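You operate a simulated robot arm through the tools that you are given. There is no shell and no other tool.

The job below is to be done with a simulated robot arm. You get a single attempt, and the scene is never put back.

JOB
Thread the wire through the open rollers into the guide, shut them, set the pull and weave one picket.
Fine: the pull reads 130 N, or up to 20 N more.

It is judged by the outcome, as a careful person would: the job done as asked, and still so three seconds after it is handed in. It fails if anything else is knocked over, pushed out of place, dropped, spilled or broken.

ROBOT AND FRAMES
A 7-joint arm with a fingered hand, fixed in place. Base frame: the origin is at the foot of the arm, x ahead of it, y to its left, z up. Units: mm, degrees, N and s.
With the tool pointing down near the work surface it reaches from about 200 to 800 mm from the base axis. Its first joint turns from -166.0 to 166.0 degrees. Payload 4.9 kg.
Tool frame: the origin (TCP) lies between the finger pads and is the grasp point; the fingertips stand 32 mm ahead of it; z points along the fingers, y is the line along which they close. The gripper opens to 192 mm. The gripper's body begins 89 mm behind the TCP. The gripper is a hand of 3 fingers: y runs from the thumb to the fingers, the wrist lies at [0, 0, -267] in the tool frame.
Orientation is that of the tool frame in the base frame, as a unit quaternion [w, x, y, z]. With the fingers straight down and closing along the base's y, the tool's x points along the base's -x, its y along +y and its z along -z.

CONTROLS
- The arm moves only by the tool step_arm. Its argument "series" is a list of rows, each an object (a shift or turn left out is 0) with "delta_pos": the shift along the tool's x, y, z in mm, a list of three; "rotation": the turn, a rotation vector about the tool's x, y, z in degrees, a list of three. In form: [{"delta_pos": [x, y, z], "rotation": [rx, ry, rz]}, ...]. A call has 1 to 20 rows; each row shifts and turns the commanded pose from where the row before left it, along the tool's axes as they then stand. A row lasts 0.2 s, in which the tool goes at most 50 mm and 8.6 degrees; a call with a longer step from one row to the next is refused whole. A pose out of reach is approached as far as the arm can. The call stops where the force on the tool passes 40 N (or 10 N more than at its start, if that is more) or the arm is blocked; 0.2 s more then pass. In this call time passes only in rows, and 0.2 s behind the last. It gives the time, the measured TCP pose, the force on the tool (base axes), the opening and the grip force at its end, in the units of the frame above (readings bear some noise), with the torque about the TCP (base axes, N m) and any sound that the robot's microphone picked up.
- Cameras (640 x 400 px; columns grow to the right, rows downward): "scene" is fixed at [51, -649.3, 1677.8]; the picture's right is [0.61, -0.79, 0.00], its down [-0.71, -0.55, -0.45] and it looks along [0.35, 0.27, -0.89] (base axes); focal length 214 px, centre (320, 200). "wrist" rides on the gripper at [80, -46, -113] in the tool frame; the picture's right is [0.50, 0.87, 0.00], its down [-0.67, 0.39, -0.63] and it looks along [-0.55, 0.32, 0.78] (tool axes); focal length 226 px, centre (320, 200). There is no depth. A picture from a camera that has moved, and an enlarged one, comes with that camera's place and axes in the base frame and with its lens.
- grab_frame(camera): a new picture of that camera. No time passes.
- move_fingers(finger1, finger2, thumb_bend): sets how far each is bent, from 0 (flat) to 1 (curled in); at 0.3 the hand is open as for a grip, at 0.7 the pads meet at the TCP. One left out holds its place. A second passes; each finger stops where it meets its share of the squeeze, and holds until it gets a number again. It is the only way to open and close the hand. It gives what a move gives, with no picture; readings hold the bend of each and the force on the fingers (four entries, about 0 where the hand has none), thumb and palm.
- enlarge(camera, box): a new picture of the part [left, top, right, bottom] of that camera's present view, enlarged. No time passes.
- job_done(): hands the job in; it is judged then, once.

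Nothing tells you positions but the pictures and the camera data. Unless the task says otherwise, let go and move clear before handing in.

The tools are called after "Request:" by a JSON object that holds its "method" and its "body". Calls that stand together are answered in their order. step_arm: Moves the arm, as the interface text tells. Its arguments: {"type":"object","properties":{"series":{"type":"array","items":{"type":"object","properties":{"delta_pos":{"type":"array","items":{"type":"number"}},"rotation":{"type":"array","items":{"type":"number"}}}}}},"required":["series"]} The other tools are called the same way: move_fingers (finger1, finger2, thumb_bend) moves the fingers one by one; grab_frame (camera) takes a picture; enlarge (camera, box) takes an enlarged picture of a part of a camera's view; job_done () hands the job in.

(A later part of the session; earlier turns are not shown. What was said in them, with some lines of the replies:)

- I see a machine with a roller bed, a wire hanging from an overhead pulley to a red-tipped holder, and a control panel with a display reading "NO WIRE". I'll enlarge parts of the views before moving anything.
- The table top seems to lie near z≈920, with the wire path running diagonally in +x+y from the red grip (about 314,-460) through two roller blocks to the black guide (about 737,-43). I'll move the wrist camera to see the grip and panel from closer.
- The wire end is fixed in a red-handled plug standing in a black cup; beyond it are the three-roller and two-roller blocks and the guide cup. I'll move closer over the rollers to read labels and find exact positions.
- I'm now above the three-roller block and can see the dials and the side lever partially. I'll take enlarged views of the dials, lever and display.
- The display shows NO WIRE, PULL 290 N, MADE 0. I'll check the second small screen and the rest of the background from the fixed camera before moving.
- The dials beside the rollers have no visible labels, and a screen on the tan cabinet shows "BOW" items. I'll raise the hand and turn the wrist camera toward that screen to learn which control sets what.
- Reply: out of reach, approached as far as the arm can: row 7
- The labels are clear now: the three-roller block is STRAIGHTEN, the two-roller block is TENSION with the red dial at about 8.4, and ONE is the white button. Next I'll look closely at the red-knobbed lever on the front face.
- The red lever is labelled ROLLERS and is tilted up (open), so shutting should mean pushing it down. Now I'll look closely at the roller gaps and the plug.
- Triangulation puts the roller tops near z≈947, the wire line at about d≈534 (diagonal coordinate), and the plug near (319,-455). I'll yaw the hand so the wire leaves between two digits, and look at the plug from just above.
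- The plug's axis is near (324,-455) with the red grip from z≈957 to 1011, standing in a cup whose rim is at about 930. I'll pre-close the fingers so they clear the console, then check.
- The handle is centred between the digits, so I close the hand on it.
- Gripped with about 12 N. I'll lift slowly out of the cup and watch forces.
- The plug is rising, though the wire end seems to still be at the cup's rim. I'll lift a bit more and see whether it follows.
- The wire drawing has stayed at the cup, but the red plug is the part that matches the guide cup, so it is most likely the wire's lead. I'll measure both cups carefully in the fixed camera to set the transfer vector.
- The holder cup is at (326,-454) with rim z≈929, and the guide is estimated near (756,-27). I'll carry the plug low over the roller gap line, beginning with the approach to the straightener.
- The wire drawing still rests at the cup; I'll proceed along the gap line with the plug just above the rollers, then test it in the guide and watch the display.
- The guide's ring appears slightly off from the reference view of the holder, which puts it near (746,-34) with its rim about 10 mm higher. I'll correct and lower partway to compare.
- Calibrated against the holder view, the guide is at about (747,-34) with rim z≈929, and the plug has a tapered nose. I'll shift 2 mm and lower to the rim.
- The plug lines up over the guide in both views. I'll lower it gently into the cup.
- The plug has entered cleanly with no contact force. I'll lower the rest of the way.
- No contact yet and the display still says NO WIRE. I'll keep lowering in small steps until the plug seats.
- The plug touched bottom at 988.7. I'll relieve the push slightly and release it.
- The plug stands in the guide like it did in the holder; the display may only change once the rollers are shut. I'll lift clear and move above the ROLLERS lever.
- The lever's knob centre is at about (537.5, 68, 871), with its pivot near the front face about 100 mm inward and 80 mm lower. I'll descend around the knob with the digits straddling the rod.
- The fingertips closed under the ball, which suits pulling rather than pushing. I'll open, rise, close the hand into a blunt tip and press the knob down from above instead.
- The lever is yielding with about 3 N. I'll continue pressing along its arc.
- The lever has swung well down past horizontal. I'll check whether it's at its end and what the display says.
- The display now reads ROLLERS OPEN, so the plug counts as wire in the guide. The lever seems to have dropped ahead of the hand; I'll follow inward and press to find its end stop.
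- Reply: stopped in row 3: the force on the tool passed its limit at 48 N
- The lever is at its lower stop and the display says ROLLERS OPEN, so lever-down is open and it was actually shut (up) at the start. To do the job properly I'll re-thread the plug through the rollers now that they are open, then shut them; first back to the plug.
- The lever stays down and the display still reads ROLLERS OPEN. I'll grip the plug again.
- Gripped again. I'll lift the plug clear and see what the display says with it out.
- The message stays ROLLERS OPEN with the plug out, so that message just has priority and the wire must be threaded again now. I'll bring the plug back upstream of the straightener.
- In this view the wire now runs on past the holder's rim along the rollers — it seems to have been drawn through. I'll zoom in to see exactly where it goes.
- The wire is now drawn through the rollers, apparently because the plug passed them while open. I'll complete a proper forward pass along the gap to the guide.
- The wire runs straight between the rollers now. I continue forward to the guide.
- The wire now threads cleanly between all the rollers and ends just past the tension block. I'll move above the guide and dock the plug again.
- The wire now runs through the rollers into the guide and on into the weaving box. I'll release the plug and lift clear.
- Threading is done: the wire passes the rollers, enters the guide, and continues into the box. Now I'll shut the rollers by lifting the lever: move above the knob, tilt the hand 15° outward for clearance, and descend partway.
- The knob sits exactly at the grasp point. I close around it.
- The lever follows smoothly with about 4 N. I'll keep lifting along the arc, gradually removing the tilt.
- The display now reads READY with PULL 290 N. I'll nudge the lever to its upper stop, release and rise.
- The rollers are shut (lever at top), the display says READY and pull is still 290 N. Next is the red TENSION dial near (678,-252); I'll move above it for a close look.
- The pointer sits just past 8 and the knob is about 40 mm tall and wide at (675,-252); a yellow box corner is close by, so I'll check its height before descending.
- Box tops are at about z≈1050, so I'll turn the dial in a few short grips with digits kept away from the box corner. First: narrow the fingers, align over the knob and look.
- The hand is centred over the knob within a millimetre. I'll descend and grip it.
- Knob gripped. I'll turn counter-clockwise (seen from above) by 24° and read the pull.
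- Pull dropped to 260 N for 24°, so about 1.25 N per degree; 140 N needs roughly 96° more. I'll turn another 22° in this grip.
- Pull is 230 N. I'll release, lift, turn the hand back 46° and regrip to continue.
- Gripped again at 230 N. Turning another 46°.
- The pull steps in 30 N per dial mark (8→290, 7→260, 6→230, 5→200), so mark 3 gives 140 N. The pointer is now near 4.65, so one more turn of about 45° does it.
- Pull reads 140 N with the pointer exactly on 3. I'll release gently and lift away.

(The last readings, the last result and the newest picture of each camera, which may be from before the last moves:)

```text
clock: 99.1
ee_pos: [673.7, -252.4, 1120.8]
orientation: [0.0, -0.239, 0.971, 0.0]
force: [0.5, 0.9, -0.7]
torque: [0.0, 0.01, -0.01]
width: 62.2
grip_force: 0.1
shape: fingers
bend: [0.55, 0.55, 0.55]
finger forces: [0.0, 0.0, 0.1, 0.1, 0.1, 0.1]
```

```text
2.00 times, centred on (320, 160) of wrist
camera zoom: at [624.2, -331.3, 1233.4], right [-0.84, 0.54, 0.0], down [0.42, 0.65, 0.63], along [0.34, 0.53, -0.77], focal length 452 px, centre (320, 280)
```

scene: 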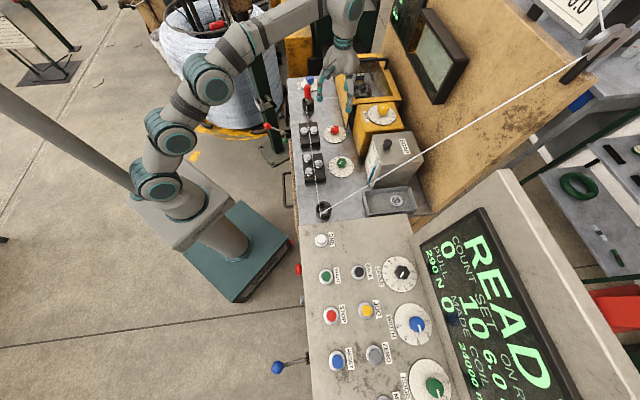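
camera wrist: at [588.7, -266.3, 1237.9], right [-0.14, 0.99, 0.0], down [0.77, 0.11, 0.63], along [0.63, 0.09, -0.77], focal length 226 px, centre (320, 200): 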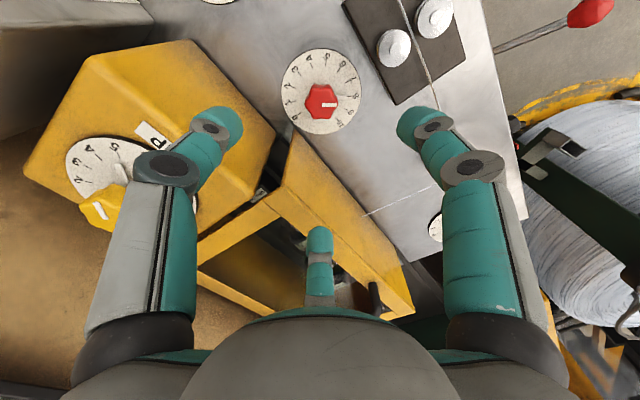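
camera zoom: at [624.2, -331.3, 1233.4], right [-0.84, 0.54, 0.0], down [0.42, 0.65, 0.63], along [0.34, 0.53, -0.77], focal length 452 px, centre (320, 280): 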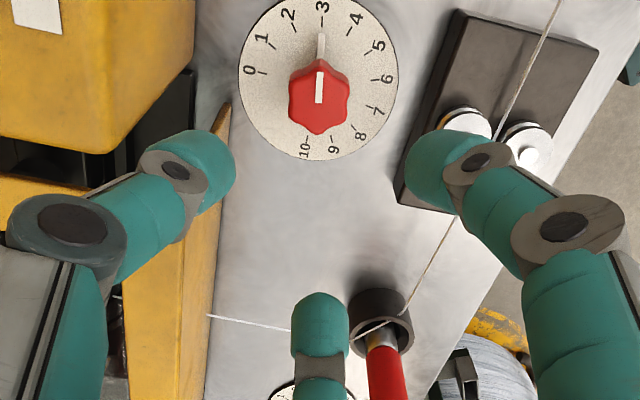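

The display holds READY at 140 N and the dial is undisturbed. Now I'll go, clear of the wire, to the white ONE button near (210,-530).

Request:
{"method": "step_arm", "body": {"series": [{"delta_pos": [42.6, 11.35, -3.75]}, {"delta_pos": [42.6, 11.35, -3.75]}, {"delta_pos": [42.6, 11.35, -3.75]}, {"delta_pos": [42.6, 11.35, -3.75]}, {"delta_pos": [42.6, 11.35, -3.75]}, {"delta_pos": [42.6, 11.35, -3.75]}, {"delta_pos": [42.6, 11.35, -3.75]}, {"delta_pos": [42.6, 11.35, -3.75]}, {"rotation": [0, 0, 7.95]}, {"rotation": [0, 0, 7.95]}, {"rotation": [0, 0, 7.95]}, {"rotation": [0, 0, 7.95]}, {"rotation": [0, 0, 7.95]}, {"rotation": [0, 0, 7.95]}]}}

Request:
{"method": "move_fingers", "body": {"finger1": 0.72, "finger2": 0.72, "thumb_bend": 0.72}}

Request:
{"method": "step_arm", "body": {"series": [{"delta_pos": [8.9, -45.8, 4]}, {"delta_pos": [8.9, -45.8, 4]}, {"delta_pos": [8.9, -45.8, 4]}, {"delta_pos": [8.9, -45.8, 4]}, {"delta_pos": [8.9, -45.8, 4]}]}}

Request:
{"method": "grab_frame", "body": {"camera": "wrist"}}

Request:
{"method": "enlarge", "body": {"camera": "wrist", "box": [220, 40, 420, 240]}}

Request:
{"method": "grab_frame", "body": {"camera": "scene"}}

```text
clock: 102.1
ee_pos: [329.1, -330.4, 1150.3]
orientation: [0.0, 0.176, 0.984, 0.001]
force: [-0.4, -0.2, -0.1]
torque: [-0.03, 0.0, -0.01]
width: 62.4
grip_force: 0.0
shape: fingers
bend: [0.55, 0.55, 0.55]
finger forces: [0.1, 0.0, 0.1, 0.1, 0.1, 0.0]
```

```text
clock: 103.1
ee_pos: [329.8, -330.7, 1151.4]
orientation: [0.0, 0.174, 0.985, 0.001]
force: [-0.6, -0.3, 0.2]
torque: [-0.03, 0.04, 0.02]
width: 1.6
grip_force: 0.1
shape: fingers
bend: [0.71, 0.71, 0.71]
finger forces: [0.0, 0.0, 0.0, 0.0, 0.0, 0.0]
```

```text
clock: 104.3
ee_pos: [210.1, -530.2, 1132.4]
orientation: [0.0, 0.175, 0.985, 0.0]
force: [-0.6, -0.4, -0.1]
torque: [0.03, -0.01, 0.03]
width: 1.4
grip_force: 0.0
shape: fingers
bend: [0.71, 0.71, 0.71]
finger forces: [0.0, 0.0, 0.0, 0.0, 0.1, 0.0]
```

```text
taken
camera wrist: at [118.5, -547.4, 1245.2], right [-0.17, 0.99, 0.0], down [0.76, 0.13, 0.63], along [0.62, 0.11, -0.77], focal length 226 px, centre (320, 200)
```

wrist: 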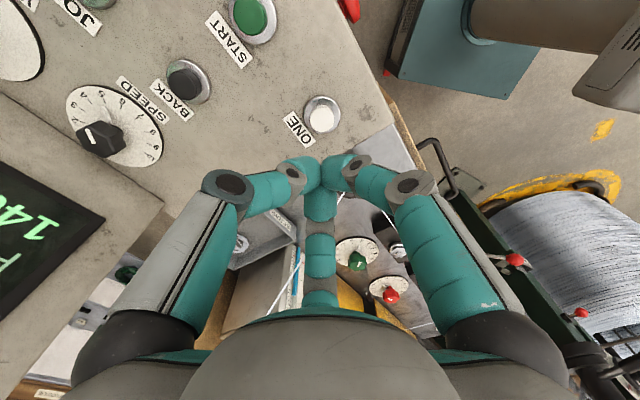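

```text
2.00 times, centred on (320, 140) of wrist
camera zoom: at [118.5, -547.4, 1245.2], right [-0.17, 0.99, 0.0], down [0.76, 0.13, 0.63], along [0.62, 0.11, -0.77], focal length 452 px, centre (320, 320)
```

zoom: 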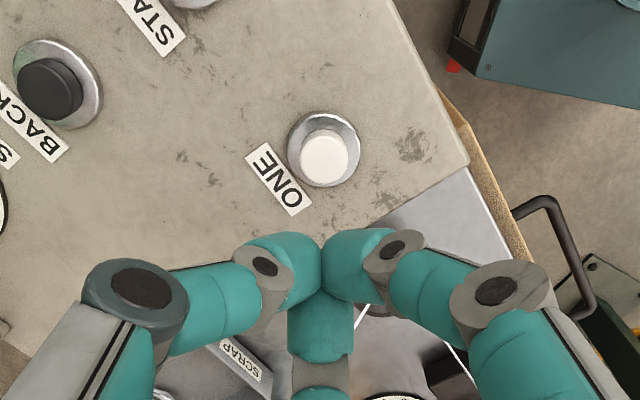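

```text
taken
```

scene: 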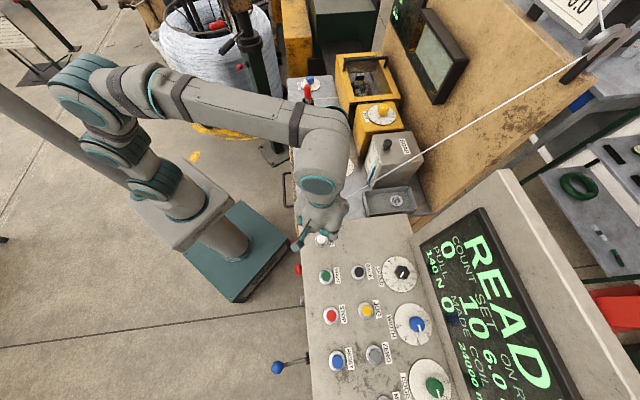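

Request:
{"method": "step_arm", "body": {"series": [{"delta_pos": [-2.3, 3.7, 25]}, {"delta_pos": [0, 0, 40]}, {"delta_pos": [0, 0, 35]}]}}

Request:
{"method": "enlarge", "body": {"camera": "wrist", "box": [220, 60, 420, 260]}}

Request:
{"method": "enlarge", "body": {"camera": "scene", "box": [280, 200, 370, 270]}}

```text
clock: 105.1
ee_pos: [211.7, -527.6, 1029.6]
orientation: [0.001, 0.174, 0.985, 0.0]
force: [0.8, 0.0, 1.0]
torque: [-0.01, 0.02, 0.04]
width: 1.7
grip_force: 0.2
shape: fingers
bend: [0.71, 0.71, 0.71]
finger forces: [0.1, 0.0, 0.0, 0.0, 0.0, 0.0]
```

```text
2.00 times, centred on (320, 160) of wrist
camera zoom: at [120.9, -544.6, 1143.9], right [-0.17, 0.99, 0.0], down [0.76, 0.13, 0.63], along [0.62, 0.11, -0.77], focal length 452 px, centre (320, 280)
```

zoom: 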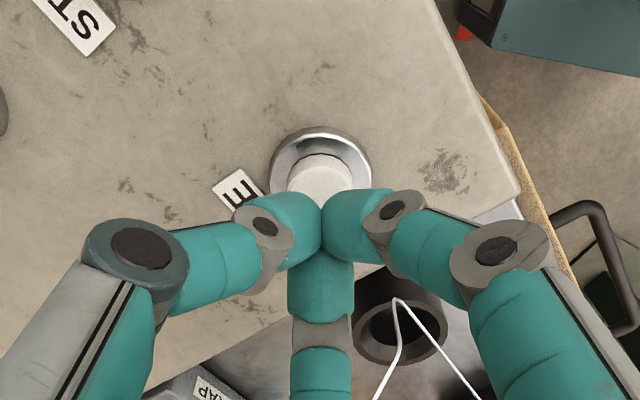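

```text
5.71 times, centred on (325, 235) of scene
camera zoom: at [51.0, -649.3, 1677.8], right [0.61, -0.79, 0.0], down [-0.71, -0.55, -0.45], along [0.35, 0.27, -0.89], focal length 1226 px, centre (291, 0)
```

zoom: 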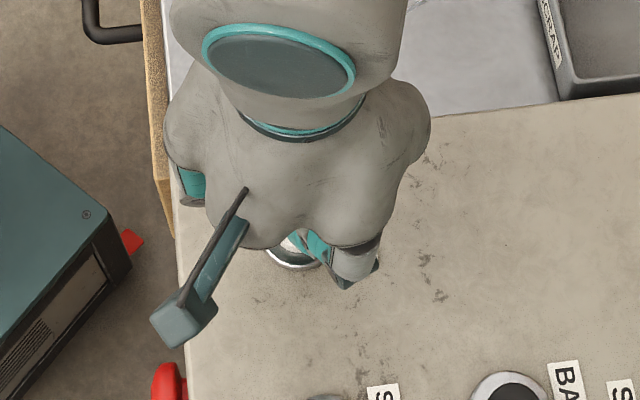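

Request:
{"method": "step_arm", "body": {"series": [{"delta_pos": [-2.8, 1.0, 12]}, {"delta_pos": [0, 0, 12]}, {"delta_pos": [0, 0, 8]}, {"delta_pos": [0, 0, 4]}, {"delta_pos": [0, 0, 3]}, {"delta_pos": [0, 0, 3]}]}}

Request:
{"method": "enlarge", "body": {"camera": "wrist", "box": [220, 60, 420, 260]}}

Request:
{"method": "enlarge", "body": {"camera": "scene", "box": [420, 210, 600, 400]}}

```text
clock: 106.6
ee_pos: [216.7, -530.3, 997.7]
orientation: [0.004, 0.175, 0.985, -0.006]
force: [1.3, 0.6, 16.7]
torque: [0.05, 0.02, 0.03]
width: 1.0
grip_force: 14.4
shape: fingers
bend: [0.72, 0.72, 0.71]
finger forces: [10.7, 9.2, 0.0, 0.1, 9.4, 0.1]
heard: click
stopped in row 6: the force on the tool passed its limit at 42 N (the readings are from after the stop); the commanded pose is now the measured one
```

```text
2.00 times, centred on (320, 160) of wrist
camera zoom: at [124.8, -546.2, 1110.5], right [-0.17, 0.98, -0.02], down [0.76, 0.14, 0.63], along [0.63, 0.1, -0.77], focal length 452 px, centre (320, 280)
```

zoom: 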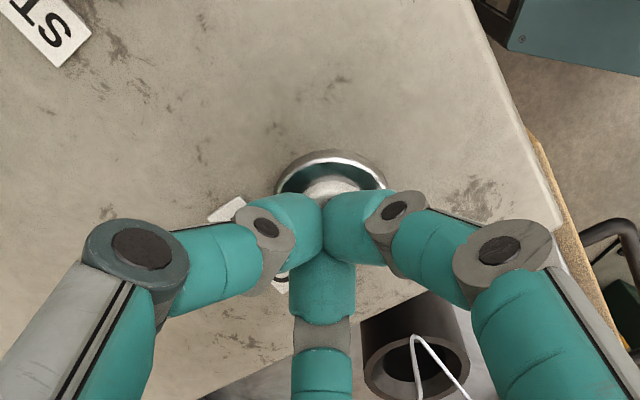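

```text
2.11 times, centred on (510, 305) of scene
camera zoom: at [51.0, -649.3, 1677.8], right [0.61, -0.79, 0.0], down [-0.71, -0.55, -0.45], along [0.35, 0.27, -0.89], focal length 452 px, centre (-80, -21)
```

zoom: 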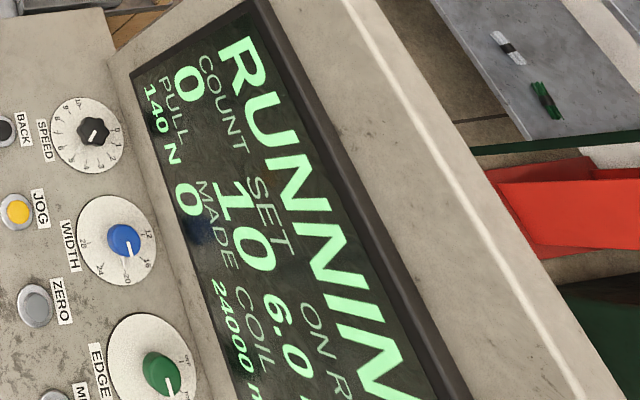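

The button clicked and the display reads RUNNING. I'll lift straight off the button and watch the run.

Request:
{"method": "step_arm", "body": {"series": [{"delta_pos": [0, 0, -20]}, {"delta_pos": [0, 0, -35]}, {"delta_pos": [0, 0, -40]}, {"delta_pos": [0, 0, -40]}, {"delta_pos": [0, 0, -30]}]}}

Request:
{"method": "grab_frame", "body": {"camera": "scene"}}

Request:
{"method": "enlarge", "body": {"camera": "scene", "box": [420, 210, 600, 400]}}

```text
clock: 107.8
ee_pos: [216.0, -527.7, 1160.1]
orientation: [0.001, 0.175, 0.984, -0.003]
force: [-0.6, 0.0, -0.4]
torque: [-0.01, 0.01, 0.01]
width: 1.5
grip_force: 0.0
shape: fingers
bend: [0.71, 0.71, 0.71]
finger forces: [0.1, 0.0, 0.0, 0.0, 0.1, 0.0]
```

```text
taken
```

scene: 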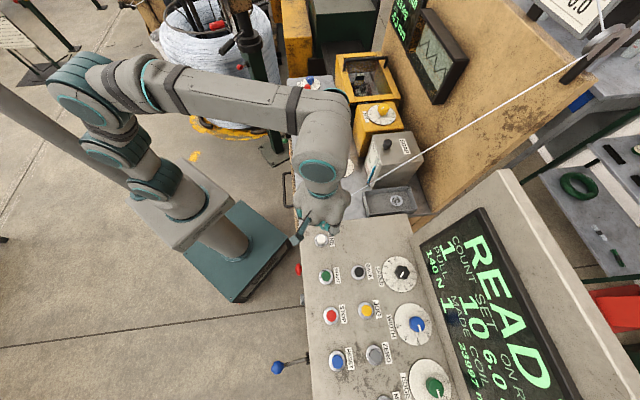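

```text
2.11 times, centred on (510, 305) of scene
camera zoom: at [51.0, -649.3, 1677.8], right [0.61, -0.79, 0.0], down [-0.71, -0.55, -0.45], along [0.35, 0.27, -0.89], focal length 452 px, centre (-80, -21)
```

zoom: 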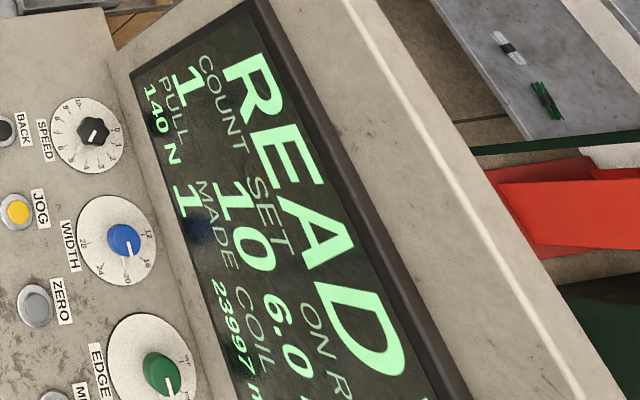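

COUNT 1, MADE 1, PULL 140 N and READY: one picket is woven and visible in the window. I'll move the hand to a clear position and do a final check of everything.

Request:
{"method": "step_arm", "body": {"series": [{"delta_pos": [0, 30, -20]}, {"delta_pos": [0, 40, -15]}, {"delta_pos": [0, 40, -15]}, {"delta_pos": [0, 40, -15]}, {"delta_pos": [0, 40, -10]}, {"delta_pos": [0, 40, 0]}]}}

Request:
{"method": "grab_frame", "body": {"camera": "scene"}}

Request:
{"method": "enlarge", "body": {"camera": "scene", "box": [230, 60, 430, 220]}}

Request:
{"method": "enlarge", "body": {"camera": "scene", "box": [380, 0, 480, 110]}}

Request:
{"method": "enlarge", "body": {"camera": "scene", "box": [420, 210, 600, 400]}}

```text
clock: 109.2
ee_pos: [293.9, -310.9, 1233.2]
orientation: [0.001, 0.175, 0.985, -0.004]
force: [-0.9, 1.2, -0.2]
torque: [0.01, 0.02, 0.01]
width: 1.7
grip_force: 0.1
shape: fingers
bend: [0.71, 0.71, 0.71]
finger forces: [0.1, 0.0, 0.0, 0.0, 0.0, 0.1]
```

```text
taken
```

scene: 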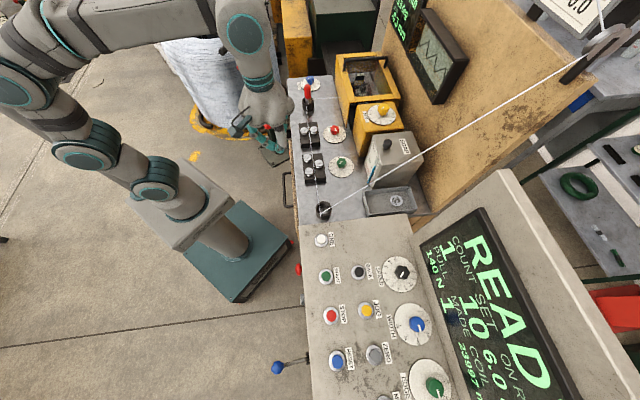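

```text
2.50 times, centred on (330, 140) of scene
camera zoom: at [51.0, -649.3, 1677.8], right [0.61, -0.79, 0.0], down [-0.71, -0.55, -0.45], along [0.35, 0.27, -0.89], focal length 536 px, centre (295, 350)
```

zoom: 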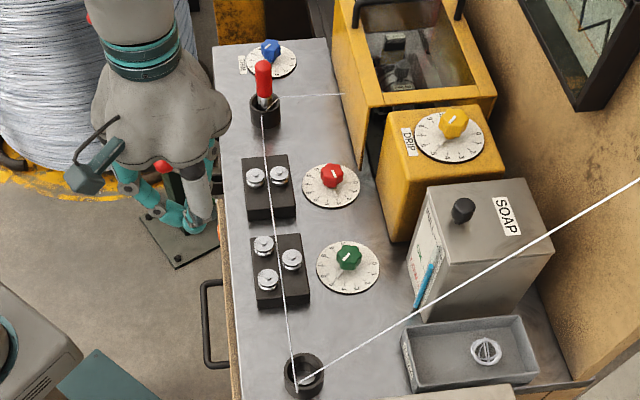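

```text
3.64 times, centred on (430, 55) of scene
camera zoom: at [51.0, -649.3, 1677.8], right [0.61, -0.79, 0.0], down [-0.71, -0.55, -0.45], along [0.35, 0.27, -0.89], focal length 780 px, centre (-80, 727)
```

zoom: 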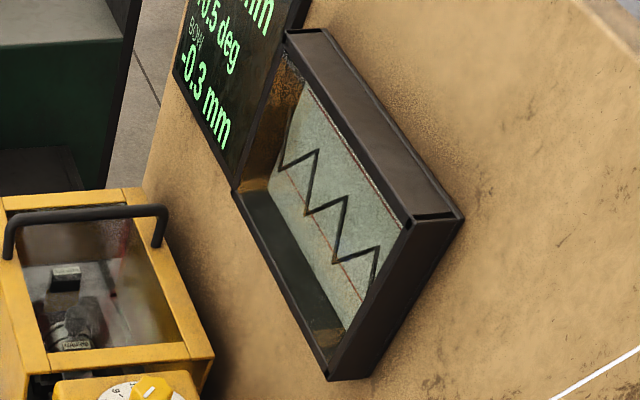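

```text
2.11 times, centred on (510, 305) of scene
camera zoom: at [51.0, -649.3, 1677.8], right [0.61, -0.79, 0.0], down [-0.71, -0.55, -0.45], along [0.35, 0.27, -0.89], focal length 452 px, centre (-80, -21)
```

zoom: 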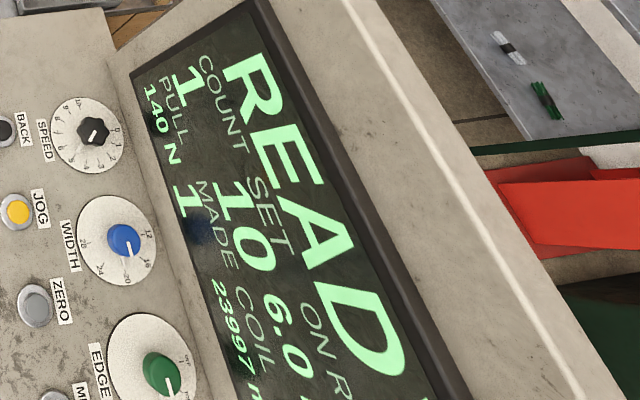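

Everything checks out. The wire runs through the rollers into the guide, the rollers are shut, and the pull reads 140 N. One picket is made and the display shows READY, with the hand clear and nothing else moved. I'm handing the job in.

Request:
{"method": "job_done", "body": {}}

```text
The job is handed in.
```

The job is done and handed in. The wire is threaded through the rollers into the guide and the rollers are shut. The pull reads 140 N, and one picket is woven: the display shows COUNT 1, MADE 1 and READY.

- **Rollers were shut at the start:** the lever was up, which turned out to be the shut position. My first pass with the wire's lead went over shut rollers and did not thread. I opened them, threaded again through the open rollers into the guide, then shut them.
- **Pull setting:** the red TENSION dial changes the pull in 30 N steps, one per mark. It went from 8 (290 N) to 3 (140 N).
- **ONE button:** I pressed it once. The push reached about 42 N before the arm stopped itself; the button clicked once and the run completed.

The final pictures show nothing else knocked or moved. My hand hid the ROLLERS lever in the last view, so READY is what shows it is still shut.
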